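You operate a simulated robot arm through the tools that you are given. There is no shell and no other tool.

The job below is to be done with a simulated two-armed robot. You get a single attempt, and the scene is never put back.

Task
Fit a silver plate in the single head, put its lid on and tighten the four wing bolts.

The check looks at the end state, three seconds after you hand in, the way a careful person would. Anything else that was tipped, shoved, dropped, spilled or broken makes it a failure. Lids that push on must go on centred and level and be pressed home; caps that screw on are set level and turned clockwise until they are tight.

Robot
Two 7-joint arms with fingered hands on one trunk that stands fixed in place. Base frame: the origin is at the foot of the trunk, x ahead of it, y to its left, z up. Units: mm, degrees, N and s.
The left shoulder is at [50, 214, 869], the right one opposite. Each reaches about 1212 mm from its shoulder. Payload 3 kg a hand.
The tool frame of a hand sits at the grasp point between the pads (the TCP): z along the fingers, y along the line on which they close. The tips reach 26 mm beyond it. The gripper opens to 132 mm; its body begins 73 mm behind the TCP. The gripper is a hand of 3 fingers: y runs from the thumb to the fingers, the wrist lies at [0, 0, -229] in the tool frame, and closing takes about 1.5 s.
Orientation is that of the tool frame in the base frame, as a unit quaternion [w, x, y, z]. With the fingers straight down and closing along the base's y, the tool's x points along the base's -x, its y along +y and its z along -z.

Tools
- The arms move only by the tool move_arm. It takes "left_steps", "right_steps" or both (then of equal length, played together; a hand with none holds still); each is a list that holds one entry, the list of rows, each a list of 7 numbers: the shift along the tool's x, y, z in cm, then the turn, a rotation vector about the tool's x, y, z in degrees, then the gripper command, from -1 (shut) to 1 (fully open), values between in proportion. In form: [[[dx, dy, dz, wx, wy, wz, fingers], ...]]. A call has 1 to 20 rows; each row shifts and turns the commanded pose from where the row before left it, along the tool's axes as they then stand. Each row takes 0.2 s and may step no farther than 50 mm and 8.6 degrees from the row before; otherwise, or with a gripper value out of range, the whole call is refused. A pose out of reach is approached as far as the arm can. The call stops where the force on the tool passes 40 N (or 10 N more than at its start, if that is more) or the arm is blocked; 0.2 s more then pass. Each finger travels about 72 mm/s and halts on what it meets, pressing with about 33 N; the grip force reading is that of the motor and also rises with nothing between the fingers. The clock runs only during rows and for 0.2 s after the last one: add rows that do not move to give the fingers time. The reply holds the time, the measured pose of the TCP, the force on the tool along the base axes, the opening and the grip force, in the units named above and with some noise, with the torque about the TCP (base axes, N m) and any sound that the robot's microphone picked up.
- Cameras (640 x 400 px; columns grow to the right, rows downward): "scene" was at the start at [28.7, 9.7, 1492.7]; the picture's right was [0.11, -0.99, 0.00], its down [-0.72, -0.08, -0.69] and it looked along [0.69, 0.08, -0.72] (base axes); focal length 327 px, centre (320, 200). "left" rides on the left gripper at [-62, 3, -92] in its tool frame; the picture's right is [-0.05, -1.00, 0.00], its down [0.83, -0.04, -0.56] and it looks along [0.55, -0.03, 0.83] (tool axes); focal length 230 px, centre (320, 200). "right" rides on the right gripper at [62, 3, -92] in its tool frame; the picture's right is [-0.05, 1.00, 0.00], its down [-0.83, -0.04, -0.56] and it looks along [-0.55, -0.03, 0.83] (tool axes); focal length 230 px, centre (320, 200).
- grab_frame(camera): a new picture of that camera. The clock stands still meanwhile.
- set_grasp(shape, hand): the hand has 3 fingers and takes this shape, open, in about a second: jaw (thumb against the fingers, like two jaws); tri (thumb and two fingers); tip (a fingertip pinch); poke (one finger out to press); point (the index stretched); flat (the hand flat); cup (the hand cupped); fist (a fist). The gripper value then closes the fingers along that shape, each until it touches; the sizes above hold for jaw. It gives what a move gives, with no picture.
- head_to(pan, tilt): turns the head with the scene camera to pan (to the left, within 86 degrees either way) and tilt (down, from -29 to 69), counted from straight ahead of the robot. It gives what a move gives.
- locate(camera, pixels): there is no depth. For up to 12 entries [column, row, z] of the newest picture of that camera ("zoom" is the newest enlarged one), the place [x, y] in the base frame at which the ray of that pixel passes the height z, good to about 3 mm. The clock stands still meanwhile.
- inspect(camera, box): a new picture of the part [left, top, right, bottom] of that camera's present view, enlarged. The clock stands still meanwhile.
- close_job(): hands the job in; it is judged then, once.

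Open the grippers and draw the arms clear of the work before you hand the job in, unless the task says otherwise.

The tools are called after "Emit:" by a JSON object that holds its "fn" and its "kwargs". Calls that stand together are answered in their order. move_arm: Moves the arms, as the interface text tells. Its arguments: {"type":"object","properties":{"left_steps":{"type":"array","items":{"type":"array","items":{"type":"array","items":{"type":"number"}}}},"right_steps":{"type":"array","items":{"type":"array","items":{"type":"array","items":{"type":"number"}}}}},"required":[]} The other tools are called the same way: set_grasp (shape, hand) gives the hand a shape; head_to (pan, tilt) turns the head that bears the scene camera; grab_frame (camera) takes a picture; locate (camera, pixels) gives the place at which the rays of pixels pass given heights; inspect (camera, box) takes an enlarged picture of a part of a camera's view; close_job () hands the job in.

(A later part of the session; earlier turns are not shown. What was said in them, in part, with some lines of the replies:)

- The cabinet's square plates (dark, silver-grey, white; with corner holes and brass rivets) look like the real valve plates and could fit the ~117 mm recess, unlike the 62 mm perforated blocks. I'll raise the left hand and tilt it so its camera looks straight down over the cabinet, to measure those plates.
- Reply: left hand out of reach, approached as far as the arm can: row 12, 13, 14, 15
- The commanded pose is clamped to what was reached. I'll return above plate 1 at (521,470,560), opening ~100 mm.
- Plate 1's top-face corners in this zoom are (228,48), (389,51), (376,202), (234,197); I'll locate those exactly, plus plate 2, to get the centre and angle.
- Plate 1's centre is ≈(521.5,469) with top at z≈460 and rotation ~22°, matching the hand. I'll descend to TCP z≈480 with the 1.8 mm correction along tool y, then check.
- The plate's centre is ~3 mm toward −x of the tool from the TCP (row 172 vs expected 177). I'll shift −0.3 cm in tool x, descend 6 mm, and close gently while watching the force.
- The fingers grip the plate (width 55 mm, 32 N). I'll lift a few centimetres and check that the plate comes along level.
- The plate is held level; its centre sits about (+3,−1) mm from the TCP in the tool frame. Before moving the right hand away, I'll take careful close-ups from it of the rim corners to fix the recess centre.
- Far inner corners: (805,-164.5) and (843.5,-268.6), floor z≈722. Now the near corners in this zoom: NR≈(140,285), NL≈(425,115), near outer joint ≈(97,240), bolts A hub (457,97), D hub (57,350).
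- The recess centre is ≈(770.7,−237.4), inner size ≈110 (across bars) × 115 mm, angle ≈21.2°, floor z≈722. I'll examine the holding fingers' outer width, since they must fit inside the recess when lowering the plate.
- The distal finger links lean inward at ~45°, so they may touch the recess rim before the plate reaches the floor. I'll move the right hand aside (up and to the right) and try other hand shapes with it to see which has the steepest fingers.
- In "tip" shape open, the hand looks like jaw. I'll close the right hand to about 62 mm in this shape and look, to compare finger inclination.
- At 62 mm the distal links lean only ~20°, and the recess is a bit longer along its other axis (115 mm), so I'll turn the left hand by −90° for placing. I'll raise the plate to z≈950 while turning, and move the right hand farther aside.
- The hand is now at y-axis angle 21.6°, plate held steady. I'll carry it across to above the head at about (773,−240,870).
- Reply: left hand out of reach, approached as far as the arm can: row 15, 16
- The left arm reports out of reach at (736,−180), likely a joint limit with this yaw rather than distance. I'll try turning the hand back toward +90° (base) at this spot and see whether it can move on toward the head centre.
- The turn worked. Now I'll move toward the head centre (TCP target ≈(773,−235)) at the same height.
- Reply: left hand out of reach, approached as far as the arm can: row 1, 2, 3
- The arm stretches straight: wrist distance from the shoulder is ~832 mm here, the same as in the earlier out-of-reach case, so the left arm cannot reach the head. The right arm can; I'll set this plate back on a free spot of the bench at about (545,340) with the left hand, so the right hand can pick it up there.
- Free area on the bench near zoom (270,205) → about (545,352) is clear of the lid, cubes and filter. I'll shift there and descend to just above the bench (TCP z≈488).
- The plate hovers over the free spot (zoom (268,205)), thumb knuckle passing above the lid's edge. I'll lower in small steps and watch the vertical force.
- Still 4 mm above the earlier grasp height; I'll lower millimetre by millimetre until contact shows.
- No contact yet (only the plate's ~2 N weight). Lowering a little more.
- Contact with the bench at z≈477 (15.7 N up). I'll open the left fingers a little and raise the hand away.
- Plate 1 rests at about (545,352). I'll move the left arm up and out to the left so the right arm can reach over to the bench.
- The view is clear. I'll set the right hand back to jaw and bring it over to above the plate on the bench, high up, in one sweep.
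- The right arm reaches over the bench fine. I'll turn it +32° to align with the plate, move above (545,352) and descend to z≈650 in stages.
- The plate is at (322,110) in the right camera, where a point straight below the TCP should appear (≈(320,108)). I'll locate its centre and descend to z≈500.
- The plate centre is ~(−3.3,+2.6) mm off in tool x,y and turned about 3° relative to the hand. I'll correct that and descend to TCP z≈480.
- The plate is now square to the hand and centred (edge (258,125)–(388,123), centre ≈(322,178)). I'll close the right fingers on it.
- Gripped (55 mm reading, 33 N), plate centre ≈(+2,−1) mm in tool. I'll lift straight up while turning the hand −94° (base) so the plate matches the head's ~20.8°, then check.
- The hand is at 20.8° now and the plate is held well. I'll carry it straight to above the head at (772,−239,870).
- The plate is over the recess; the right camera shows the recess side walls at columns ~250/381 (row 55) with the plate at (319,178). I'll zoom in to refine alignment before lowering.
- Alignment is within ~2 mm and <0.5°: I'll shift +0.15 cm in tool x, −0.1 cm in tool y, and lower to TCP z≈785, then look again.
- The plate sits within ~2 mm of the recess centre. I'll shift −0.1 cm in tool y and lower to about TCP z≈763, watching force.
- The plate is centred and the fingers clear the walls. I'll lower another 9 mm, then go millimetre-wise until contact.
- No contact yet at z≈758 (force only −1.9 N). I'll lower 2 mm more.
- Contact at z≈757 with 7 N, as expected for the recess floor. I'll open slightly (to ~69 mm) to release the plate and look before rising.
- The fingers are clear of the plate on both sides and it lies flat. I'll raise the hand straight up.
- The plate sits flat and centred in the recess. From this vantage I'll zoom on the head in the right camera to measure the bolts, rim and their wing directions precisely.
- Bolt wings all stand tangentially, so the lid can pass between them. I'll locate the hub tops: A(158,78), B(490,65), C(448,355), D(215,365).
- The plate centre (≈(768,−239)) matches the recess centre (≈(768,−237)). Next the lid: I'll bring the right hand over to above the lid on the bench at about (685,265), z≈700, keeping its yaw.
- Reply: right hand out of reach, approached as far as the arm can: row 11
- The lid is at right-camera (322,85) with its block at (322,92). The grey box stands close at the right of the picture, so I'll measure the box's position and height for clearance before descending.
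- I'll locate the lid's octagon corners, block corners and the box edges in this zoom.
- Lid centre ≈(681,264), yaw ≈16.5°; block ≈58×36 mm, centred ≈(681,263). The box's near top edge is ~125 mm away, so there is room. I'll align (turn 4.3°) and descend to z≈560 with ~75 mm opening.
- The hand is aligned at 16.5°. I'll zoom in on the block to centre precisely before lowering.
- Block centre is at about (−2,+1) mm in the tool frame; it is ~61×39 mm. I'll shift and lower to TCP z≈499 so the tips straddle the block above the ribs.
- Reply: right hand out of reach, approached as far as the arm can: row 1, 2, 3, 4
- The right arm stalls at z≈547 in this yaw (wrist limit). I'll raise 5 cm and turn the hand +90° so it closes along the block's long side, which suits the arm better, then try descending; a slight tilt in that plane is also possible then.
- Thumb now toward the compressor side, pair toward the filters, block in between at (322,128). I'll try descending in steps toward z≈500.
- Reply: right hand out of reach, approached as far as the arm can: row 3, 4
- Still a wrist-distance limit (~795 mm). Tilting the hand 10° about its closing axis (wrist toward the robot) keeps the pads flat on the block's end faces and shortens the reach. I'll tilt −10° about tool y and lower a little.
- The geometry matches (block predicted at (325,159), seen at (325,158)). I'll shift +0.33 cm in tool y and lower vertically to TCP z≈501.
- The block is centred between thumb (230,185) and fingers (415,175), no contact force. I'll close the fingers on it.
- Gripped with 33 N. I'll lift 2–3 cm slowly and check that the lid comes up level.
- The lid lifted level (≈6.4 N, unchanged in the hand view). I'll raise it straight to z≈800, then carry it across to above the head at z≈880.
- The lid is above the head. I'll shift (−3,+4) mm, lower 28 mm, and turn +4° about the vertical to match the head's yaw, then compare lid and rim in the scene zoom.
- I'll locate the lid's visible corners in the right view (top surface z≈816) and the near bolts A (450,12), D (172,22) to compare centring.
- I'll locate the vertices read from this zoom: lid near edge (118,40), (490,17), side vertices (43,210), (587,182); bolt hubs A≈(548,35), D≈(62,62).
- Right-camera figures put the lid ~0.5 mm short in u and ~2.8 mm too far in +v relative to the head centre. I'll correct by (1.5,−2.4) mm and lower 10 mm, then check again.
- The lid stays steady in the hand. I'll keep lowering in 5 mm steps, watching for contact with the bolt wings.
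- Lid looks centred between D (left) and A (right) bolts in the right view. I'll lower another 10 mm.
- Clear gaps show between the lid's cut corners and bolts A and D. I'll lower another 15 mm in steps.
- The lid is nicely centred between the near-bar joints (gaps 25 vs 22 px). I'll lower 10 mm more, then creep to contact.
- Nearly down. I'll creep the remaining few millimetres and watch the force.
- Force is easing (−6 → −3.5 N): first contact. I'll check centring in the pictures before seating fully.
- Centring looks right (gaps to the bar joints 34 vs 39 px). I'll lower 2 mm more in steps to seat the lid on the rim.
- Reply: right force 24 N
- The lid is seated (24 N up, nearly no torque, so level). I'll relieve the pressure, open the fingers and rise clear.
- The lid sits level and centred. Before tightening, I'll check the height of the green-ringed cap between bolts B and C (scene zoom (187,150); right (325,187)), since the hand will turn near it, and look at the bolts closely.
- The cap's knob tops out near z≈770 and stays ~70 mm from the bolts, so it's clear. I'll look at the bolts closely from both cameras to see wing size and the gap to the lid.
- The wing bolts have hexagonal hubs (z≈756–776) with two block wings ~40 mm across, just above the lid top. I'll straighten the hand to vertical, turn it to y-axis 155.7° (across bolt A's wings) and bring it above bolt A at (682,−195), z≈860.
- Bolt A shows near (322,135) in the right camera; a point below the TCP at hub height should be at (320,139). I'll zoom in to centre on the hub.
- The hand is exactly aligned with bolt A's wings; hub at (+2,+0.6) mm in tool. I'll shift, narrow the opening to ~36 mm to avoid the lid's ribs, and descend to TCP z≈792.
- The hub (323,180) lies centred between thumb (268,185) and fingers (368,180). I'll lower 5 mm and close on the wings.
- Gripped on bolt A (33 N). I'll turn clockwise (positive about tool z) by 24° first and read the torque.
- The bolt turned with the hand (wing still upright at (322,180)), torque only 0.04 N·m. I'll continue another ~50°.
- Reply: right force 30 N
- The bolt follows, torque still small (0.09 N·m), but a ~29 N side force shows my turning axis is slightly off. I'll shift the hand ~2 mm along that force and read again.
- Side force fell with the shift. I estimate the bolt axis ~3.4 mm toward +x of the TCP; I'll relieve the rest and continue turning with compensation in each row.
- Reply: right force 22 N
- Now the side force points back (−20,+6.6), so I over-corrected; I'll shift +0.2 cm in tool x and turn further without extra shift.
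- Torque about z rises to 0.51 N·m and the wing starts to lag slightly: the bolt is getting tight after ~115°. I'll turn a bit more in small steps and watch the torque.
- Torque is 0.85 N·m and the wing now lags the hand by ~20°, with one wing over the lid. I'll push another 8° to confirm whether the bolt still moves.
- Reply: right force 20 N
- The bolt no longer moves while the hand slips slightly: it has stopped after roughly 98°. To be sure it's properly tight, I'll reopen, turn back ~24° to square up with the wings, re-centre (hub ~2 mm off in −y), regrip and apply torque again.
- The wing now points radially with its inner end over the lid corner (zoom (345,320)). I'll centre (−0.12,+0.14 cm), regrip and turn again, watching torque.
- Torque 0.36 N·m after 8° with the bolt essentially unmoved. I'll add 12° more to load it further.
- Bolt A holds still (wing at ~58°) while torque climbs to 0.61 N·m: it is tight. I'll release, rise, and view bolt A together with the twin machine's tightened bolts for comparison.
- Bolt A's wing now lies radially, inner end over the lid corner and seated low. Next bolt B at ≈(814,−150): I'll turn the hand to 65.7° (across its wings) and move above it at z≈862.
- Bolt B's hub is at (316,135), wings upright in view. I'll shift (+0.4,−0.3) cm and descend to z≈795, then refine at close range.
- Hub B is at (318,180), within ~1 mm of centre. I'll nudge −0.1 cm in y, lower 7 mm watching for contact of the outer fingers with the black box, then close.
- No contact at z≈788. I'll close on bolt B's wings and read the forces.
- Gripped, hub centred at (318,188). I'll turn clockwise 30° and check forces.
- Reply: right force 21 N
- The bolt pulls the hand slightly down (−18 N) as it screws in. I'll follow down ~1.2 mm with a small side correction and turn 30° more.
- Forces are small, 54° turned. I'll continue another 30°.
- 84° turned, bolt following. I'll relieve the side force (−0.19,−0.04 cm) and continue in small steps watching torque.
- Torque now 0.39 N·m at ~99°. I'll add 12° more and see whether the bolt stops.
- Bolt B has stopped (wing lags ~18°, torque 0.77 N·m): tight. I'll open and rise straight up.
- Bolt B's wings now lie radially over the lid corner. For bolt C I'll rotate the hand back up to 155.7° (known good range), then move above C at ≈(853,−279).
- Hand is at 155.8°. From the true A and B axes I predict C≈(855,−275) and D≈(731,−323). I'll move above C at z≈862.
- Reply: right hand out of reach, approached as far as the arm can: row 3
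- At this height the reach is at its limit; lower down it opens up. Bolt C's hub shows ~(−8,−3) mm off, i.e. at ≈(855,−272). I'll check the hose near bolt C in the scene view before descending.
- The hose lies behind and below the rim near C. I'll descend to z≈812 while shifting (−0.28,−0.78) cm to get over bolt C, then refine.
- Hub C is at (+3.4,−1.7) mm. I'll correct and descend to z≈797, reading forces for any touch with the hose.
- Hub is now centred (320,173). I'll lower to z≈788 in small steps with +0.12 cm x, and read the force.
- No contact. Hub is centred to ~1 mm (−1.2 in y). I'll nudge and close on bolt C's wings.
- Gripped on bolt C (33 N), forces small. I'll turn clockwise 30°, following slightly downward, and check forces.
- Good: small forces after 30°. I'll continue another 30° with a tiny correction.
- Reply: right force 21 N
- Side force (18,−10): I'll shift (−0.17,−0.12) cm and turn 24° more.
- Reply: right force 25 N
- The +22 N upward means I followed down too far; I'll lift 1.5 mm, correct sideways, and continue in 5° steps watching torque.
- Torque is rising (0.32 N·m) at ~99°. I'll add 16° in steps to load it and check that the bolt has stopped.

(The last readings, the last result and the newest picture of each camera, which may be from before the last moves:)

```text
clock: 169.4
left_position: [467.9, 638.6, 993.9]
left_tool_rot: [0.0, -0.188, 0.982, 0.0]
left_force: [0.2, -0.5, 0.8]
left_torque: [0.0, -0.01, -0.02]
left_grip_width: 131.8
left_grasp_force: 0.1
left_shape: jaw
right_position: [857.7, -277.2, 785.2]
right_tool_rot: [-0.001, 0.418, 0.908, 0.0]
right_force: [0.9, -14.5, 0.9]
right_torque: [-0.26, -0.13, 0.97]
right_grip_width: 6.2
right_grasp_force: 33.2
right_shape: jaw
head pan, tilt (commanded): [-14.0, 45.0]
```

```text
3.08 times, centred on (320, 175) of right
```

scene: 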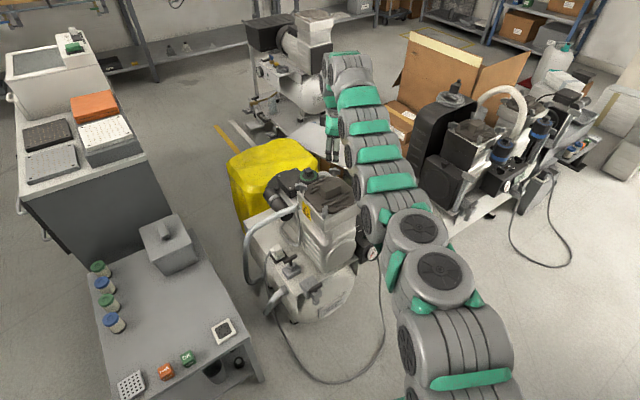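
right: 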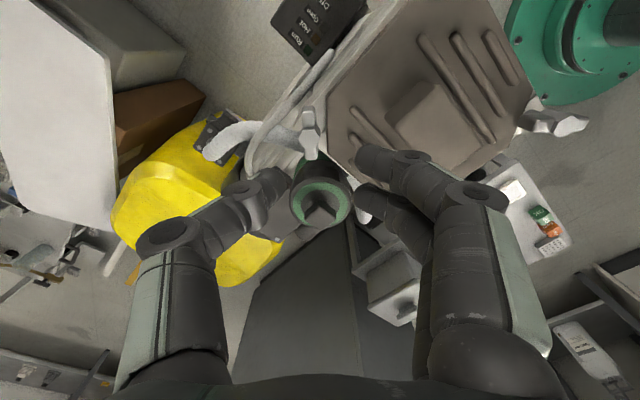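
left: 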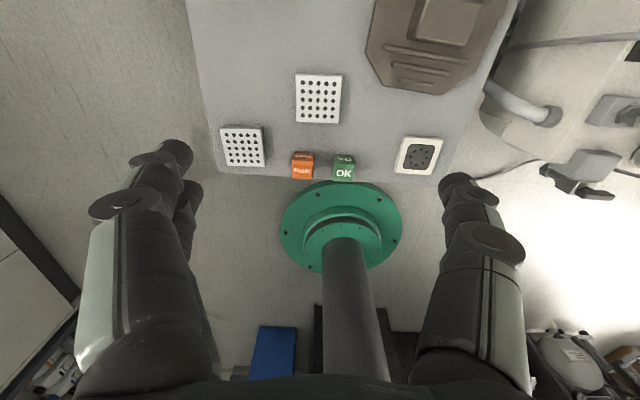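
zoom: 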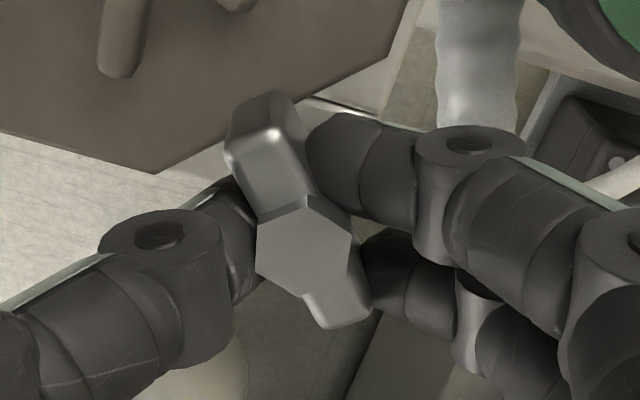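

Bolt C is tight (0.97 N·m, wing stopped). I'll open, rise with a slight retreat toward the robot, and look.

Emit:
{"fn": "move_arm", "kwargs": {"right_steps": [[[0, 0, 0, 0, 0, 0, -0.6], [0, 0, 0, 0, 0, 0, -0.3], [0, 0, 0, 0, 0, 0, -0.3], [0, 0, -1, 0, 0, 0, -0.3], [0, 0, -3, 0, 0, 0, -0.3], [0.8, -0.9, -3, 0, 0, 0, -0.3], [1.2, -1.4, -2, 0, 0, 0, -0.3], [1.2, -1.4, -1, 0, 0, 0, -0.3], [0, 0, 0, 0, 0, 0, -0.3]]]}}

Emit:
{"fn": "grab_frame", "kwargs": {"camera": "right"}}

Emit:
{"fn": "grab_frame", "kwargs": {"camera": "scene"}}

```text
clock: 171.4
left_position: [467.7, 637.2, 991.8]
left_tool_rot: [0.001, -0.188, 0.982, 0.0]
left_force: [-0.3, 1.0, -1.3]
left_torque: [0.0, 0.01, 0.01]
left_grip_width: 132.0
left_grasp_force: 0.1
left_shape: jaw
right_position: [801.9, -272.7, 862.2]
right_tool_rot: [0.0, 0.418, 0.909, 0.0]
right_force: [-0.4, -0.6, 0.4]
right_torque: [0.01, -0.04, -0.01]
right_grip_width: 46.0
right_grasp_force: 0.0
right_shape: jaw
right hand out of reach, approached as far as the arm can: row 5
head pan, tilt (commanded): [-14.0, 45.0]
```

```text
taken
```

right: 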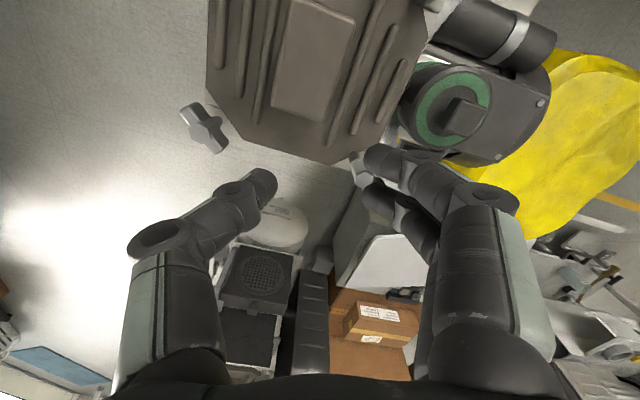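

```text
taken
```

scene: 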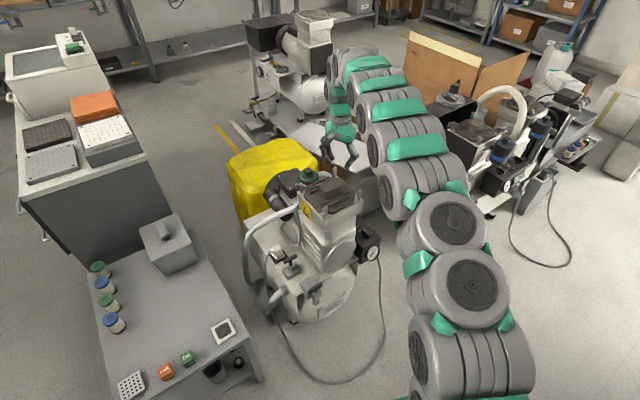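

Now bolt D at ≈(731,−323): I'll turn the hand to 65.7° and move above it at z≈862.

Emit:
{"fn": "move_arm", "kwargs": {"right_steps": [[[0, 0, 0, 0, 0, -8.4, -0.3], [0, 0, 0, 0, 0, -8.4, -0.3], [0, 0, 0, 0, 0, -8.4, -0.3], [2.2, -3.74, 0, 0, 0, 0, -0.4], [2.2, -3.74, 0, 0, 0, 0, -0.45], [0, 0, 0, 0, 0, 0, -0.45]]]}}

Emit:
{"fn": "inspect", "kwargs": {"camera": "right", "box": [240, 60, 400, 200]}}

Emit:
{"fn": "inspect", "kwargs": {"camera": "scene", "box": [280, 150, 370, 225]}}

```text
clock: 172.8
left_position: [469.2, 638.9, 993.8]
left_tool_rot: [0.0, -0.188, 0.982, 0.001]
left_force: [-0.2, 0.1, -0.4]
left_torque: [0.02, 0.01, -0.02]
left_grip_width: 132.2
left_grasp_force: 0.1
left_shape: jaw
right_position: [732.5, -321.7, 862.5]
right_tool_rot: [-0.002, 0.209, 0.978, 0.0]
right_force: [0.2, -0.1, 0.4]
right_torque: [0.0, 0.02, 0.0]
right_grip_width: 36.6
right_grasp_force: 0.0
right_shape: jaw
head pan, tilt (commanded): [-14.0, 45.0]
```

```text
2.86 times, centred on (320, 130) of right
```

zoom: 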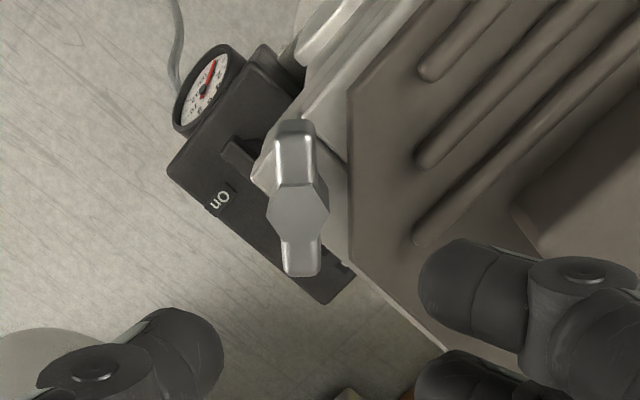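

```text
5.33 times, centred on (325, 188) of scene
```

zoom: 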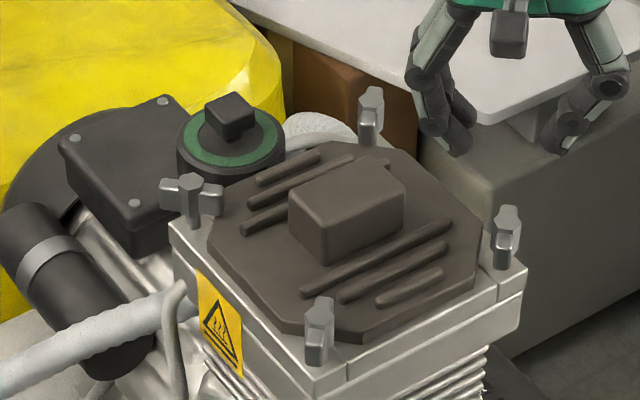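

A, B and C now show radial wings; D is still tangential. Hub D is at (+4.3,−6.1) mm; I'll shift, narrow to ~30 mm (ribs nearby) and descend to z≈800.

Emit:
{"fn": "move_arm", "kwargs": {"right_steps": [[[0.43, -0.61, 0, 0, 0, 0, -0.53], [0, 0, 2, 0, 0, 0, -0.53], [0, 0, 2, 0, 0, 0, -0.53], [0, 0, 1.4, 0, 0, 0, -0.53], [0, 0, 0.8, 0, 0, 0, -0.53], [0, 0, 0, 0, 0, 0, -0.53]]]}}

Emit:
{"fn": "inspect", "kwargs": {"camera": "right", "box": [250, 110, 390, 240]}}

```text
clock: 174.2
left_position: [467.4, 638.5, 993.0]
left_tool_rot: [0.001, -0.188, 0.982, 0.0]
left_force: [0.5, -0.7, 0.5]
left_torque: [0.01, 0.0, 0.02]
left_grip_width: 131.8
left_grasp_force: 0.0
left_shape: jaw
right_position: [726.4, -328.6, 801.9]
right_tool_rot: [0.001, 0.209, 0.978, 0.0]
right_force: [-0.2, 0.5, 0.2]
right_torque: [-0.03, -0.04, 0.0]
right_grip_width: 31.6
right_grasp_force: 0.0
right_shape: jaw
head pan, tilt (commanded): [-14.0, 45.0]
```

```text
3.08 times, centred on (320, 175) of right
```

zoom: 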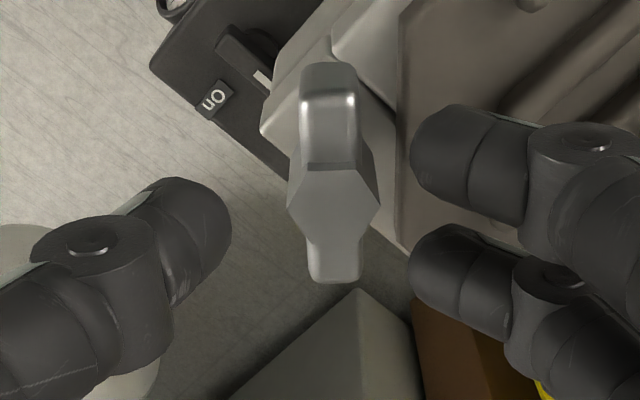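

Hub D is now at (−0.9,+2.4) mm; I'll correct and lower to z≈788, then close.

Emit:
{"fn": "move_arm", "kwargs": {"right_steps": [[[-0.09, 0.24, 0.4, 0, 0, 0, -0.53], [0, 0, 0.5, 0, 0, 0, -0.53], [0, 0, 0.5, 0, 0, 0, -0.53], [0, 0, 0, 0, 0, 0, -0.53]]]}}

Emit:
{"fn": "inspect", "kwargs": {"camera": "right", "box": [250, 110, 390, 240]}}

```text
clock: 175.2
left_position: [466.3, 638.3, 994.1]
left_tool_rot: [0.0, -0.189, 0.982, -0.001]
left_force: [-0.1, -0.1, 0.1]
left_torque: [0.01, 0.01, -0.04]
left_grip_width: 132.0
left_grasp_force: 0.1
left_shape: jaw
right_position: [728.9, -325.7, 787.3]
right_tool_rot: [0.001, 0.209, 0.978, 0.0]
right_force: [-0.4, 0.3, 0.1]
right_torque: [0.02, 0.03, -0.01]
right_grip_width: 31.5
right_grasp_force: 0.0
right_shape: jaw
head pan, tilt (commanded): [-14.0, 45.0]
```

```text
3.08 times, centred on (320, 175) of right
```

zoom: 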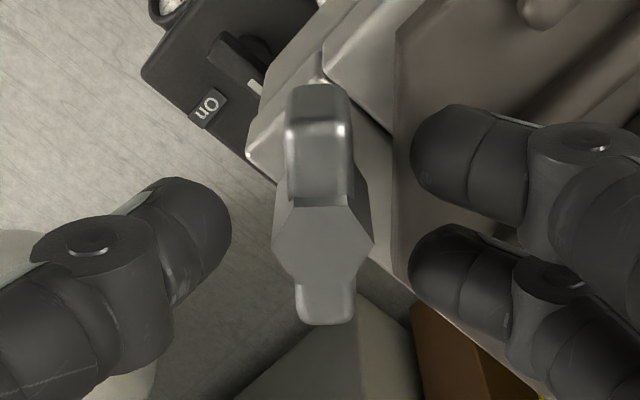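

Hub centred (x −1.3 mm). I'll correct, close on bolt D, and turn 30°.

Emit:
{"fn": "move_arm", "kwargs": {"right_steps": [[[-0.12, 0.04, 0, 0, 0, 0, -0.53], [0, 0, 0, 0, 0, 0, -0.8], [0, 0, 0, 0, 0, 0, -1], [0, 0, 0, 0, 0, 0, -1], [0, 0, 0, 0, 0, 0, -1], [0, 0, 0.01, 0, 0, 6, -1], [0, 0, 0.02, 0, 0, 6, -1], [0, 0, 0.02, 0, 0, 6, -1], [0, 0, 0.02, 0, 0, 6, -1], [0, 0, 0.02, 0, 0, 6, -1], [0, 0, 0, 0, 0, 0, -1]]]}}

Emit:
{"fn": "inspect", "kwargs": {"camera": "right", "box": [250, 110, 390, 240]}}

```text
clock: 177.6
left_position: [467.8, 639.4, 992.9]
left_tool_rot: [0.0, -0.187, 0.982, 0.0]
left_force: [-0.6, 0.6, -0.9]
left_torque: [-0.01, 0.02, -0.02]
left_grip_width: 132.0
left_grasp_force: 0.1
left_shape: jaw
right_position: [729.5, -326.0, 787.6]
right_tool_rot: [0.001, 0.456, 0.89, 0.0]
right_force: [-6.0, -13.0, 11.1]
right_torque: [-0.25, 0.15, 0.07]
right_grip_width: 6.0
right_grasp_force: 32.8
right_shape: jaw
head pan, tilt (commanded): [-14.0, 45.0]
```

```text
3.08 times, centred on (320, 175) of right
```

zoom: 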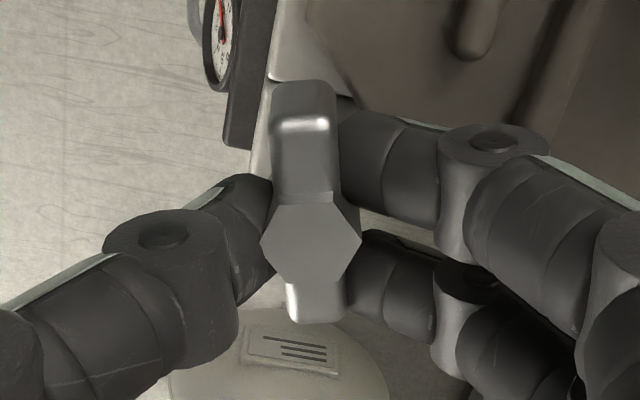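

Bolt D follows. I'll correct (−0.06,−0.12,−0.1 cm) and turn another 30°.

Emit:
{"fn": "move_arm", "kwargs": {"right_steps": [[[-0.06, -0.12, -0.1, 0, 0, 0, -1], [0, 0, 0, 0, 0, 6, -1], [0, 0, 0.01, 0, 0, 6, -1], [0, 0, 0.01, 0, 0, 6, -1], [0, 0, 0.01, 0, 0, 6, -1], [0, 0, 0.01, 0, 0, 6, -1], [0, 0, 0, 0, 0, 0, -1]]]}}

```text
clock: 179.2
left_position: [467.9, 638.7, 993.2]
left_tool_rot: [0.0, -0.188, 0.982, 0.001]
left_force: [0.4, 0.2, -0.6]
left_torque: [0.0, 0.03, -0.01]
left_grip_width: 131.9
left_grasp_force: 0.1
left_shape: jaw
right_position: [728.4, -327.8, 787.3]
right_tool_rot: [0.0, 0.671, 0.742, 0.0]
right_force: [-9.2, -15.1, -1.1]
right_torque: [-0.27, 0.15, 0.05]
right_grip_width: 5.6
right_grasp_force: 33.4
right_shape: jaw
head pan, tilt (commanded): [-14.0, 45.0]
```

Small side force again; I'll shift (−0.14,−0.1) cm and continue 24°.

Emit:
{"fn": "move_arm", "kwargs": {"right_steps": [[[-0.14, -0.1, 0, 0, 0, 0, -1], [0, 0, 0.01, 0, 0, 6, -1], [0, 0, 0.01, 0, 0, 6, -1], [0, 0, 0.01, 0, 0, 6, -1], [0, 0, 0.01, 0, 0, 6, -1], [0, 0, 0, 0, 0, 0, -1]]]}}

Emit:
{"fn": "inspect", "kwargs": {"camera": "right", "box": [250, 110, 390, 240]}}

```text
clock: 180.6
left_position: [467.7, 638.8, 993.3]
left_tool_rot: [0.0, -0.188, 0.982, 0.0]
left_force: [-0.8, -0.2, 0.9]
left_torque: [-0.01, 0.01, -0.02]
left_grip_width: 131.9
left_grasp_force: 0.0
left_shape: jaw
right_position: [727.7, -328.1, 786.2]
right_tool_rot: [0.0, 0.81, 0.587, 0.0]
right_force: [-9.9, 0.3, 5.6]
right_torque: [-0.02, 0.2, 0.01]
right_grip_width: 5.8
right_grasp_force: 33.0
right_shape: jaw
head pan, tilt (commanded): [-14.0, 45.0]
```

```text
3.08 times, centred on (320, 175) of right
```

zoom: 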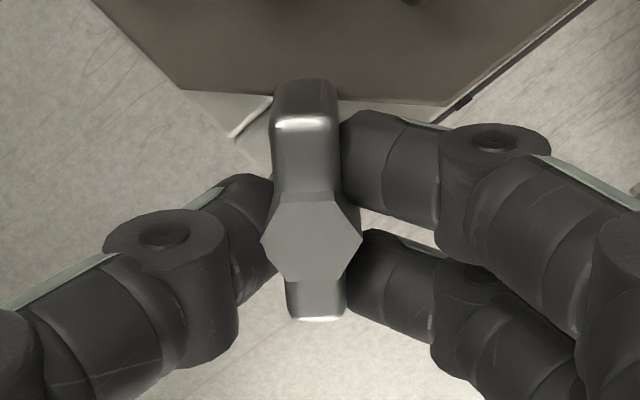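

Turned 84°, the wing now reaches over the lid. I'll continue in 5° steps and watch the torque.

Emit:
{"fn": "move_arm", "kwargs": {"right_steps": [[[0, -0.08, -0.03, 0, 0, 5, -1], [0, 0, 0, 0, 0, 5, -1], [0, 0, 0, 0, 0, 5, -1], [0, 0, 0, 0, 0, 5, -1], [0, 0, 0, 0, 0, 0, -1]]]}}

```text
clock: 181.8
left_position: [467.6, 638.9, 993.8]
left_tool_rot: [0.001, -0.187, 0.982, -0.001]
left_force: [-0.2, 0.4, -0.2]
left_torque: [0.02, 0.0, 0.03]
left_grip_width: 132.0
left_grasp_force: 0.1
left_shape: jaw
right_position: [727.3, -327.8, 786.8]
right_tool_rot: [0.0, 0.899, 0.437, 0.0]
right_force: [-15.1, -5.4, 4.1]
right_torque: [-0.13, 0.29, 0.51]
right_grip_width: 6.1
right_grasp_force: 33.0
right_shape: jaw
head pan, tilt (commanded): [-14.0, 45.0]
```

Torque has risen to 0.51 N·m at ~104°. I'll load it with another 12° and check that the bolt has stopped.

Emit:
{"fn": "move_arm", "kwargs": {"right_steps": [[[-0.05, -0.1, 0, 0, 0, 4, -1], [0, 0, 0, 0, 0, 4, -1], [0, 0, 0, 0, 0, 4, -1], [0, 0, 0, 0, 0, 0, -1]]]}}

Emit:
{"fn": "inspect", "kwargs": {"camera": "right", "box": [250, 110, 390, 240]}}

```text
clock: 182.8
left_position: [466.6, 638.3, 993.3]
left_tool_rot: [0.0, -0.188, 0.982, 0.0]
left_force: [0.7, 0.0, -0.5]
left_torque: [0.0, -0.03, 0.02]
left_grip_width: 132.0
left_grasp_force: 0.0
left_shape: jaw
right_position: [724.9, -327.4, 787.6]
right_tool_rot: [0.0, 0.94, 0.341, 0.0]
right_force: [-10.2, -9.9, 4.8]
right_torque: [-0.26, 0.19, 0.98]
right_grip_width: 6.3
right_grasp_force: 33.1
right_shape: jaw
head pan, tilt (commanded): [-14.0, 45.0]
```

```text
3.08 times, centred on (320, 175) of right
```

zoom: 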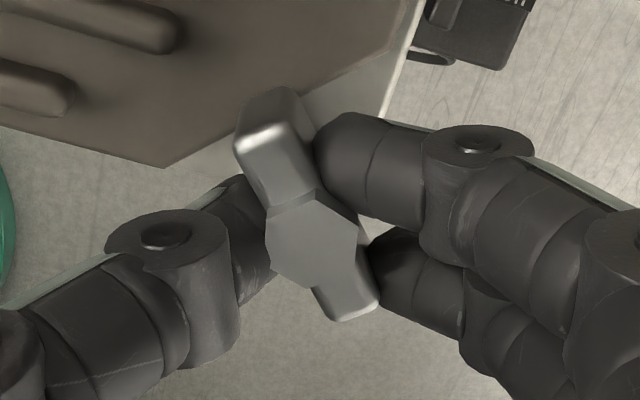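

Bolt D is tight (0.98 N·m). I'll open and rise, then view all four bolts.

Emit:
{"fn": "move_arm", "kwargs": {"right_steps": [[[0, 0, 0, 0, 0, 0, -0.6], [0, 0, 0, 0, 0, 0, -0.3], [0, 0, 0, 0, 0, 0, -0.3], [0, 0, -1, 0, 0, 0, -0.3], [0, 0, -3, 0, 0, 0, -0.3], [0, 0, -4, 0, 0, 0, -0.3], [0, 0, -4, 0, 0, 0, -0.3], [0, 0, 0, 0, 0, 0, -0.3]]]}}

Emit:
{"fn": "grab_frame", "kwargs": {"camera": "right"}}

Emit:
{"fn": "inspect", "kwargs": {"camera": "scene", "box": [280, 150, 370, 225]}}

```text
clock: 184.6
left_position: [467.1, 639.7, 992.8]
left_tool_rot: [0.0, -0.188, 0.982, 0.001]
left_force: [-0.2, -0.6, -0.3]
left_torque: [0.03, 0.0, 0.01]
left_grip_width: 131.7
left_grasp_force: 0.1
left_shape: jaw
right_position: [727.8, -325.8, 907.2]
right_tool_rot: [0.0, 0.94, 0.341, -0.001]
right_force: [0.4, 0.2, 0.0]
right_torque: [0.0, 0.01, -0.01]
right_grip_width: 45.9
right_grasp_force: 0.0
right_shape: jaw
head pan, tilt (commanded): [-14.0, 45.0]
```

```text
taken
```

right: 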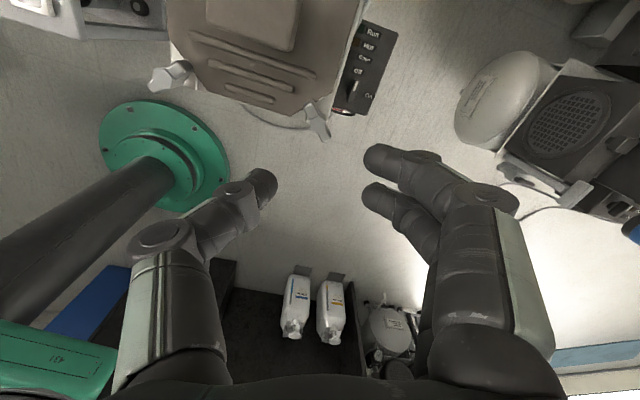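

```text
5.33 times, centred on (325, 188) of scene
```

zoom: 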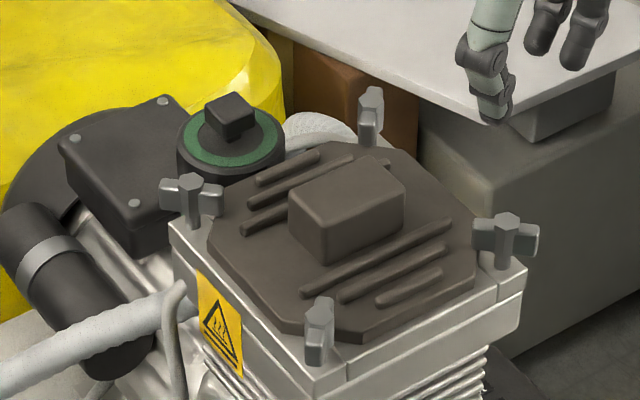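

All four bolts now have radial wings. I'll zoom on each to see whether the wings press on the lid, and compare with the twin machine's tightened bolts.

Emit:
{"fn": "inspect", "kwargs": {"camera": "scene", "box": [360, 180, 390, 210]}}

Emit:
{"fn": "inspect", "kwargs": {"camera": "scene", "box": [295, 175, 325, 205]}}

Emit:
{"fn": "inspect", "kwargs": {"camera": "scene", "box": [410, 85, 510, 165]}}

Emit:
{"fn": "inspect", "kwargs": {"camera": "scene", "box": [315, 195, 345, 225]}}

```text
13.33 times, centred on (375, 195) of scene
```

zoom: 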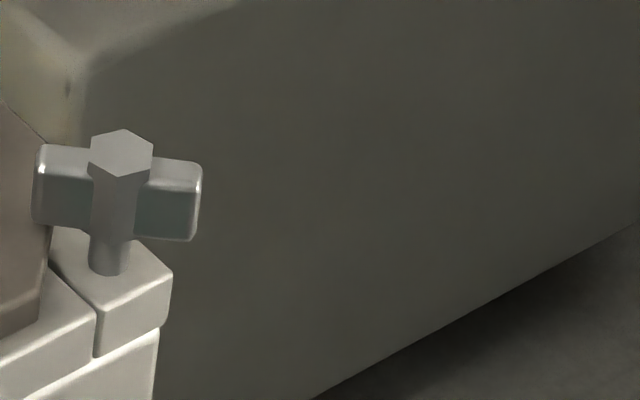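

```text
13.33 times, centred on (310, 190) of scene
```

zoom: 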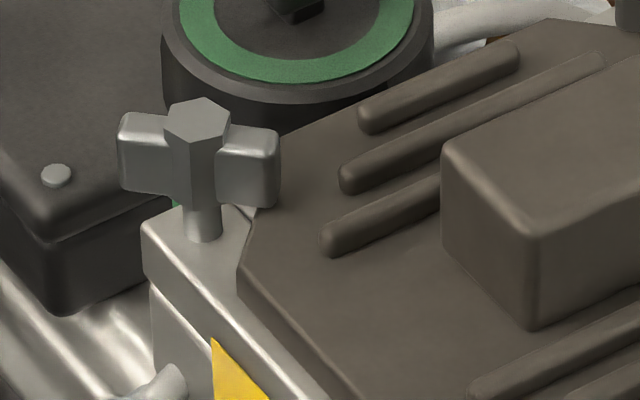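

```text
5.00 times, centred on (460, 125) of scene
```

zoom: 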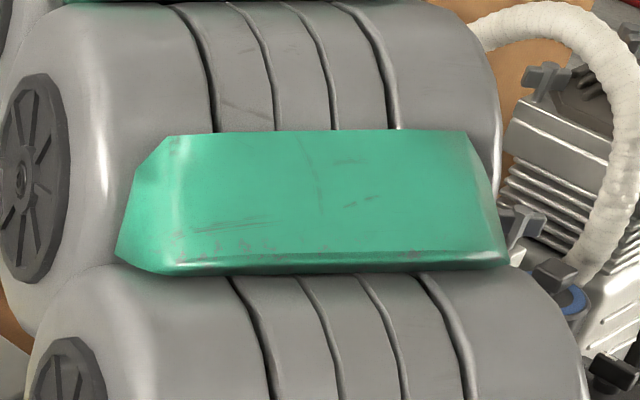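

```text
13.33 times, centred on (330, 210) of scene
```

zoom: 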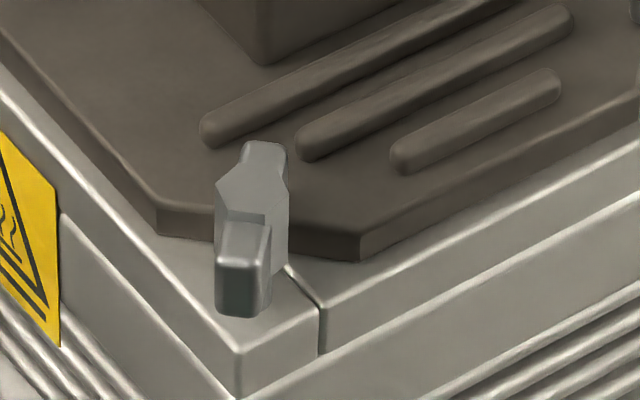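

The wing bottoms now sit right at lid-top level (hub bottom lowered to ~14 mm above the rim). Since bolt A was tightened first and with less torque, I'll go back and re-check A: turn the hand to ~60° and move above A.

Emit:
{"fn": "move_arm", "kwargs": {"right_steps": [[[0, 0, 0, 0, 0, -8.2, -0.3], [0, 0, 0, 0, 0, -8.2, -0.3], [0, 0, 0, 0, 0, -8.2, -0.3], [0, 0, 0, 0, 0, -8.2, -0.3], [0, 0, 0, 0, 0, -8.2, -0.3], [0, 0, 0, 0, 0, -8.2, -0.3], [0, 0, 0, 0, 0, -8.2, -0.3], [0, 0, 0, 0, 0, -8.2, -0.3], [0, 0, 0, 0, 0, -8.2, -0.3], [0, 0, 0, 0, 0, -8.2, -0.3], [0, 0, 0, 0, 0, -8.2, -0.3], [0, 0, 0, 0, 0, -8.2, -0.3], [0, 0, 0, 0, 0, -8.2, -0.3], [0, 0, 0, 0, 0, -3.5, -0.3], [3.42, 2.92, 1.0, 0, 0, 0, -0.4], [3.42, 2.92, 1.5, 0, 0, 0, -0.45], [3.42, 2.92, 1.5, 0, 0, 0, -0.45], [0, 0, 0, 0, 0, 0, -0.45]]]}}

Emit:
{"fn": "inspect", "kwargs": {"camera": "right", "box": [240, 60, 400, 200]}}

```text
clock: 188.4
left_position: [467.0, 639.0, 992.8]
left_tool_rot: [0.0, -0.189, 0.982, 0.0]
left_force: [-0.1, 0.4, -0.1]
left_torque: [0.03, 0.02, 0.03]
left_grip_width: 132.0
left_grasp_force: 0.1
left_shape: jaw
right_position: [679.9, -199.5, 868.7]
right_tool_rot: [0.0, 0.258, 0.966, 0.001]
right_force: [-0.6, -0.1, -0.1]
right_torque: [0.0, -0.01, 0.0]
right_grip_width: 36.6
right_grasp_force: 0.0
right_shape: jaw
head pan, tilt (commanded): [-14.0, 45.0]
```

```text
2.86 times, centred on (320, 130) of right
```

zoom: 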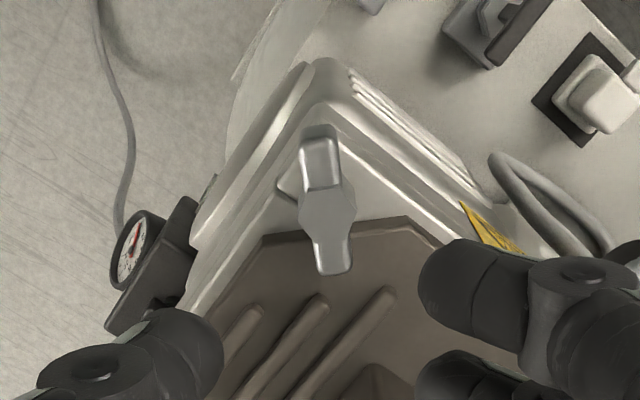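

Bolt A's wing is nearly aligned (hub at (+1.5,+2) mm). I'll correct, turn −3°, and descend to z≈800.

Emit:
{"fn": "move_arm", "kwargs": {"right_steps": [[[0.15, 0.2, 0, 0, 0, -3, -0.5], [0, 0, 2.5, 0, 0, 0, -0.5], [0, 0, 2.5, 0, 0, 0, -0.5], [0, 0, 1.8, 0, 0, 0, -0.5], [0, 0, 0, 0, 0, 0, -0.5]]]}}

Emit:
{"fn": "inspect", "kwargs": {"camera": "right", "box": [250, 110, 390, 240]}}

```text
clock: 189.6
left_position: [467.5, 639.8, 994.5]
left_tool_rot: [0.0, -0.188, 0.982, 0.0]
left_force: [-0.2, -0.3, -0.1]
left_torque: [0.02, 0.01, 0.0]
left_grip_width: 131.8
left_grasp_force: 0.1
left_shape: jaw
right_position: [681.6, -197.5, 798.2]
right_tool_rot: [0.0, 0.234, 0.972, 0.0]
right_force: [-0.9, 0.7, 0.2]
right_torque: [0.0, -0.02, 0.02]
right_grip_width: 33.3
right_grasp_force: 0.1
right_shape: jaw
head pan, tilt (commanded): [-14.0, 45.0]
```

```text
3.08 times, centred on (320, 175) of right
```

zoom: 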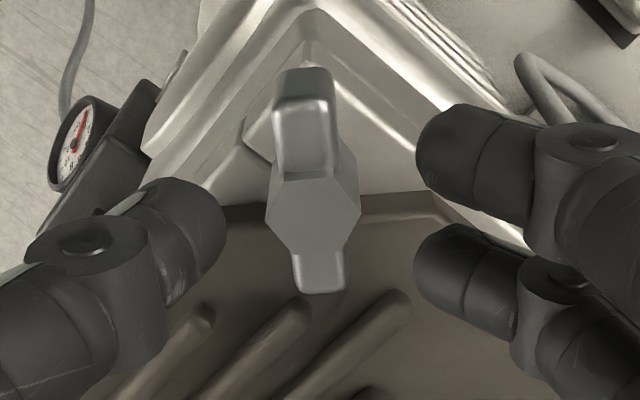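

Hub at (−2.5,−1.3) mm; I'll correct, lower to z≈788, grip and turn clockwise 12° to read the torque.

Emit:
{"fn": "move_arm", "kwargs": {"right_steps": [[[-0.25, -0.13, 0.5, 0, 0, 0, -0.5], [0, 0, 0.5, 0, 0, 0, -0.5], [0, 0, 0, 0, 0, 0, -0.8], [0, 0, 0, 0, 0, 0, -1], [0, 0, 0, 0, 0, 0, -1], [0, 0, 0, 0, 0, 0, -1], [0, 0, 0, 0, 0, 4, -1], [0, 0, 0, 0, 0, 4, -1], [0, 0, 0, 0, 0, 4, -1], [0, 0, 0, 0, 0, 0, -1]]]}}

Emit:
{"fn": "inspect", "kwargs": {"camera": "right", "box": [250, 110, 390, 240]}}

```text
clock: 191.8
left_position: [466.2, 638.0, 993.4]
left_tool_rot: [0.0, -0.188, 0.982, 0.001]
left_force: [-0.4, -0.7, 0.4]
left_torque: [-0.01, -0.01, 0.0]
left_grip_width: 132.0
left_grasp_force: 0.0
left_shape: jaw
right_position: [681.4, -199.5, 787.8]
right_tool_rot: [-0.002, 0.334, 0.943, -0.001]
right_force: [-8.8, 3.3, -7.2]
right_torque: [0.03, 0.08, 0.46]
right_grip_width: 5.5
right_grasp_force: 33.3
right_shape: jaw
head pan, tilt (commanded): [-14.0, 45.0]
```

```text
3.08 times, centred on (320, 175) of right
```

zoom: 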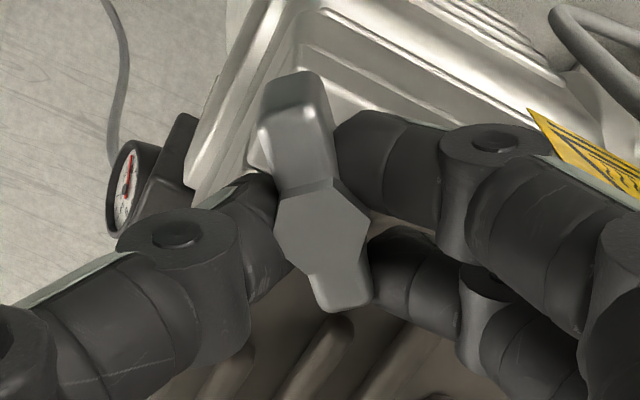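

Bolt A resists at once (0.46 N·m after 12°, no motion). I'll load it to about the same level as the others with 12° more.

Emit:
{"fn": "move_arm", "kwargs": {"right_steps": [[[0.03, -0.02, 0, 0, 0, 4, -1], [0, 0, 0, 0, 0, 4, -1], [0, 0, 0, 0, 0, 4, -1], [0, 0, 0, 0, 0, 2, -1], [0, 0, 0, 0, 0, 0, -1]]]}}

Emit:
{"fn": "inspect", "kwargs": {"camera": "right", "box": [250, 110, 390, 240]}}

```text
clock: 193.0
left_position: [467.7, 639.2, 993.2]
left_tool_rot: [0.001, -0.188, 0.982, -0.001]
left_force: [0.4, 0.0, -0.5]
left_torque: [-0.03, 0.02, 0.01]
left_grip_width: 131.9
left_grasp_force: 0.1
left_shape: jaw
right_position: [682.8, -199.5, 787.9]
right_tool_rot: [0.001, 0.447, 0.894, 0.0]
right_force: [1.9, -3.3, -6.7]
right_torque: [-0.04, -0.09, 0.65]
right_grip_width: 5.5
right_grasp_force: 33.2
right_shape: jaw
head pan, tilt (commanded): [-14.0, 45.0]
```

```text
3.08 times, centred on (320, 175) of right
```

zoom: 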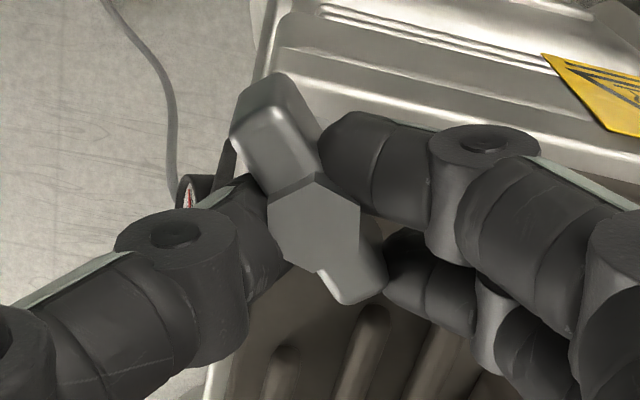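

Bolt A doesn't move at 0.65 N·m. I'll push 6° further to reach a level similar to C and D.

Emit:
{"fn": "move_arm", "kwargs": {"right_steps": [[[0, 0, 0, 0, 0, 3, -1], [0, 0, 0, 0, 0, 3, -1], [0, 0, 0, 0, 0, 0, -1]]]}}

```text
clock: 193.8
left_position: [467.7, 638.6, 993.1]
left_tool_rot: [0.0, -0.188, 0.982, 0.0]
left_force: [0.2, -0.6, 0.6]
left_torque: [0.0, -0.02, -0.01]
left_grip_width: 131.9
left_grasp_force: 0.1
left_shape: jaw
right_position: [681.7, -200.3, 788.9]
right_tool_rot: [0.001, 0.492, 0.87, 0.001]
right_force: [12.6, -12.7, -8.3]
right_torque: [-0.22, -0.38, 0.55]
right_grip_width: 5.7
right_grasp_force: 32.7
right_shape: jaw
head pan, tilt (commanded): [-14.0, 45.0]
```

The hand now slips around bolt A without moving it, so it's fully tight. I'll open, rise, and withdraw the right arm to the side.

Emit:
{"fn": "move_arm", "kwargs": {"right_steps": [[[0, 0, 0, 0, 0, 0, -0.6], [0, 0, 0, 0, 0, 0, -0.2], [0, 0, 0, 0, 0, 0, -0.2], [0, 0, -1, 0, 0, 0, -0.2], [0, 0, -3, 0, 0, 0, -0.2], [0, 0, -4, 0, 0, 0, -0.2], [0, 0, -4, 0, 0, 0, 0], [0, 0, -4, 0, 0, 0, 0.5], [0, 0, 0, 0, 0, 0, 1]]]}}

Emit:
{"fn": "grab_frame", "kwargs": {"camera": "right"}}

Emit:
{"fn": "inspect", "kwargs": {"camera": "scene", "box": [280, 150, 370, 225]}}

```text
clock: 195.8
left_position: [468.4, 638.1, 993.7]
left_tool_rot: [0.0, -0.188, 0.982, 0.0]
left_force: [-0.4, 0.9, -0.2]
left_torque: [-0.03, 0.01, 0.01]
left_grip_width: 131.9
left_grasp_force: 0.1
left_shape: jaw
right_position: [683.9, -198.5, 950.3]
right_tool_rot: [0.0, 0.492, 0.871, 0.001]
right_force: [-0.5, -0.4, 0.9]
right_torque: [0.01, 0.0, 0.0]
right_grip_width: 131.5
right_grasp_force: 0.1
right_shape: jaw
head pan, tilt (commanded): [-14.0, 45.0]
```

```text
taken
```

right: 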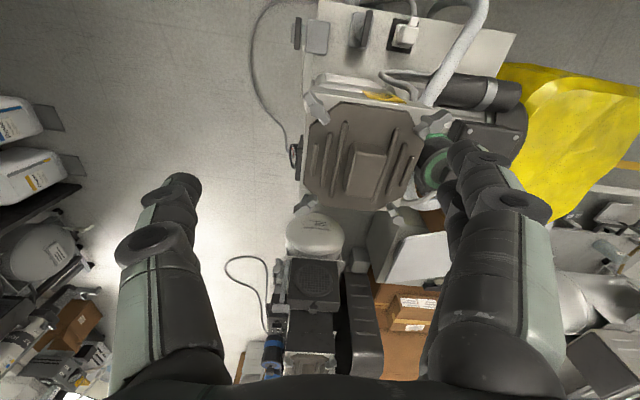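

```text
5.33 times, centred on (325, 188) of scene
```

zoom: 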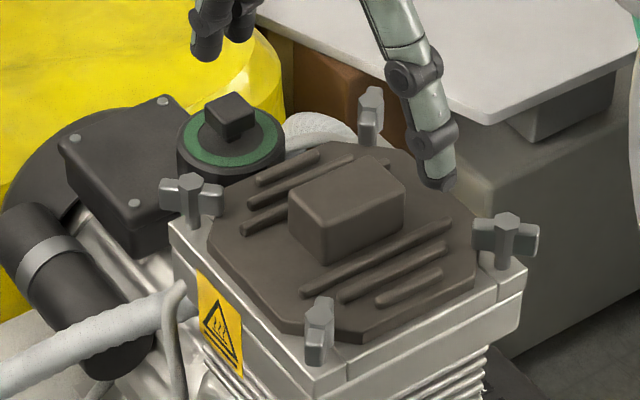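

I'll zoom from the right camera above to check lid centring and the four bolts.

Emit:
{"fn": "inspect", "kwargs": {"camera": "right", "box": [290, 80, 450, 230]}}

Emit:
{"fn": "head_to", "kwargs": {"pan": -28, "tilt": 42}}

Emit:
{"fn": "grab_frame", "kwargs": {"camera": "scene"}}

```text
2.67 times, centred on (370, 155) of right
```

zoom: 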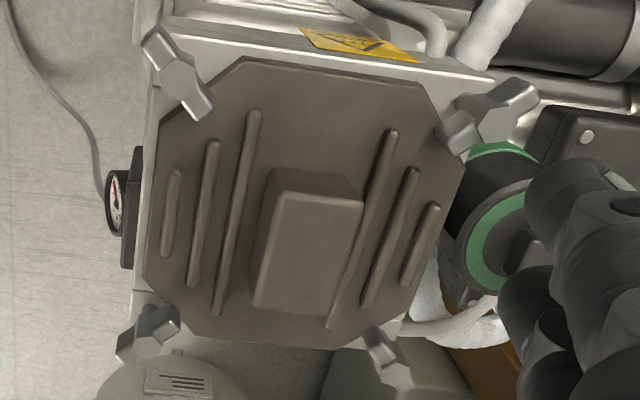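

```text
clock: 196.6
left_position: [468.6, 639.1, 993.2]
left_tool_rot: [0.001, -0.189, 0.982, 0.0]
left_force: [-0.7, 0.8, -0.5]
left_torque: [0.01, -0.02, -0.05]
left_grip_width: 131.8
left_grasp_force: 0.1
left_shape: jaw
right_position: [683.7, -198.1, 950.8]
right_tool_rot: [0.0, 0.492, 0.87, 0.0]
right_force: [0.4, 0.4, 0.6]
right_torque: [0.0, 0.01, 0.0]
right_grip_width: 132.0
right_grasp_force: 0.1
right_shape: jaw
head pan, tilt (commanded): [-28.0, 42.0]
```

```text
taken
```

scene: 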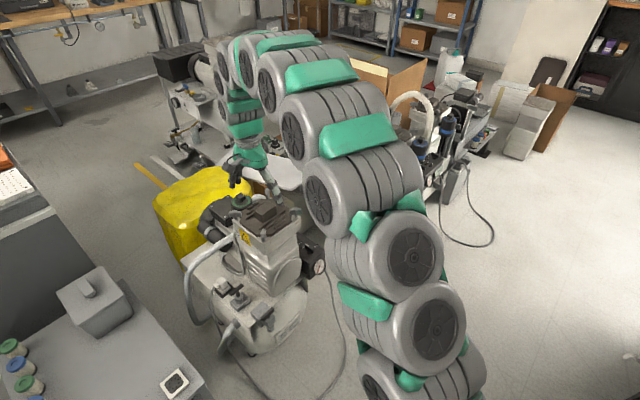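

Seen from above, the lid is centred and all four wings overlap its corners. I'll withdraw the right arm up and back to the right, clear of the work.

Emit:
{"fn": "move_arm", "kwargs": {"right_steps": [[[0, 0, -3, 0, 0, 0, 1], [-1.1, -3.74, -1.3, 0, 0, 0, 1], [-1.1, -3.74, -1.3, 0, 0, 0, 1], [-1.1, -3.74, -1.3, 0, 0, 0, 1], [-1.1, -3.74, -1.3, 0, 0, 0, 1], [-1.1, -3.74, -1.3, 0, 0, 0, 1], [-1.1, -3.74, -1.0, 0, 0, 0, 1], [-1.1, -3.74, 0, 0, 0, 0, 1], [0, 0, 0, 0, 0, 0, 1]]]}}

Emit:
{"fn": "grab_frame", "kwargs": {"camera": "scene"}}

Emit:
{"fn": "inspect", "kwargs": {"camera": "scene", "box": [370, 80, 490, 200]}}

Emit:
{"fn": "inspect", "kwargs": {"camera": "scene", "box": [215, 180, 325, 270]}}

```text
clock: 198.6
left_position: [467.7, 637.4, 993.0]
left_tool_rot: [0.0, -0.188, 0.982, 0.001]
left_force: [0.2, 0.1, -0.8]
left_torque: [-0.04, -0.02, 0.01]
left_grip_width: 131.8
left_grasp_force: 0.1
left_shape: jaw
right_position: [498.7, -400.5, 1054.2]
right_tool_rot: [0.0, 0.492, 0.87, 0.0]
right_force: [0.1, -0.4, -0.1]
right_torque: [0.01, 0.02, -0.02]
right_grip_width: 132.0
right_grasp_force: 0.1
right_shape: jaw
head pan, tilt (commanded): [-28.0, 42.0]
```

```text
taken
```

scene: 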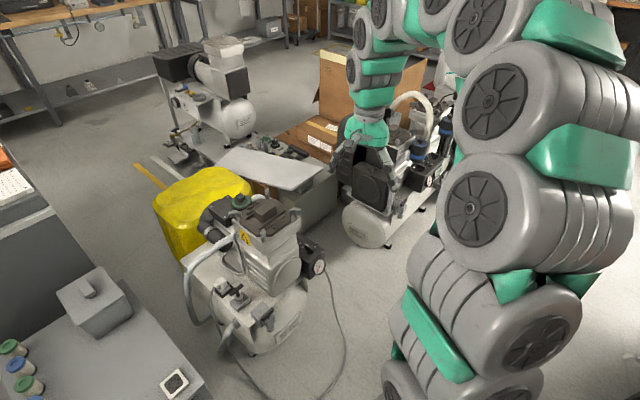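

```text
3.33 times, centred on (430, 140) of scene
```

zoom: 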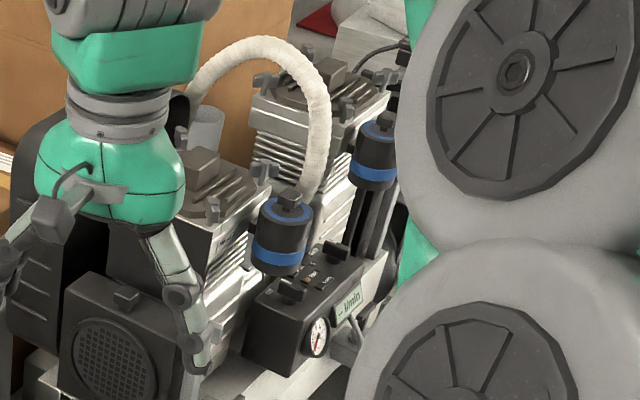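

```text
4.44 times, centred on (270, 225) of scene
```

zoom: 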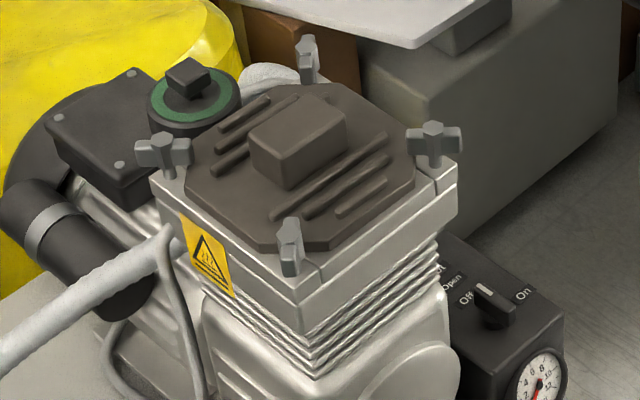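

The head looks properly closed and the twin machine untouched. I'll take a last look at the bench to confirm nothing else was disturbed.

Emit:
{"fn": "head_to", "kwargs": {"pan": 15, "tilt": 48}}

Emit:
{"fn": "grab_frame", "kwargs": {"camera": "scene"}}

```text
clock: 199.7
left_position: [468.0, 638.5, 993.3]
left_tool_rot: [0.0, -0.188, 0.982, -0.001]
left_force: [-0.9, 0.2, -0.3]
left_torque: [0.01, -0.02, 0.0]
left_grip_width: 131.7
left_grasp_force: 0.0
left_shape: jaw
right_position: [498.5, -401.2, 1054.1]
right_tool_rot: [0.0, 0.492, 0.871, 0.001]
right_force: [-0.1, -0.2, 1.0]
right_torque: [0.05, 0.03, -0.02]
right_grip_width: 132.0
right_grasp_force: 0.0
right_shape: jaw
head pan, tilt (commanded): [15.0, 48.0]
```

```text
taken
```

scene: 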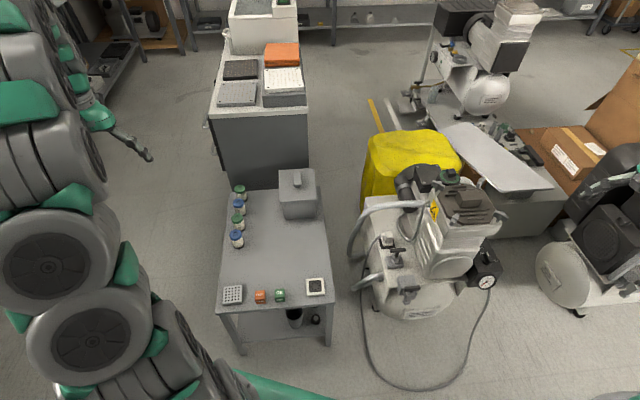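

The bench, filters, cubes, second plate, and box are all in place, both grippers are open, and the arms are clear. The silver plate is in the head with the lid seated, and all four wing bolts are tight, so I hand the job in.

Emit:
{"fn": "close_job", "kwargs": {}}

```text
The job is handed in.
```

The job is handed in. The single head has a silver plate in it, the lid is on, and all four wing bolts are tight.

- **Plate:** I used one of the two perforated silver plates from the bench. It lies flat in the recess, within about 3 mm of the centre. The recess is much larger than the plate (about 115 mm against 62 mm), so nothing holds it sideways. I chose it because the other silver-coloured plate in sight, on the cabinet, measured about 130 × 150 mm and would not fit.
- **Lid:** It sits level on the rim, centred between the bolts.
- **Bolts:** Each turned about 95° clockwise and then stopped, with one wing over a lid corner. The highest torque I read was 0.85 N·m on the near-left bolt, 0.77 on the far-left, 0.97 on the far-right and 0.98 on the near-right. I went back to the near-left bolt at the end, and it did not move before the hand slipped.

The left arm could not reach the head. It set the plate down on a clear spot on the bench, and the right arm did the rest. In the last pictures nothing else looked moved. Both grippers are open and the arms are clear.
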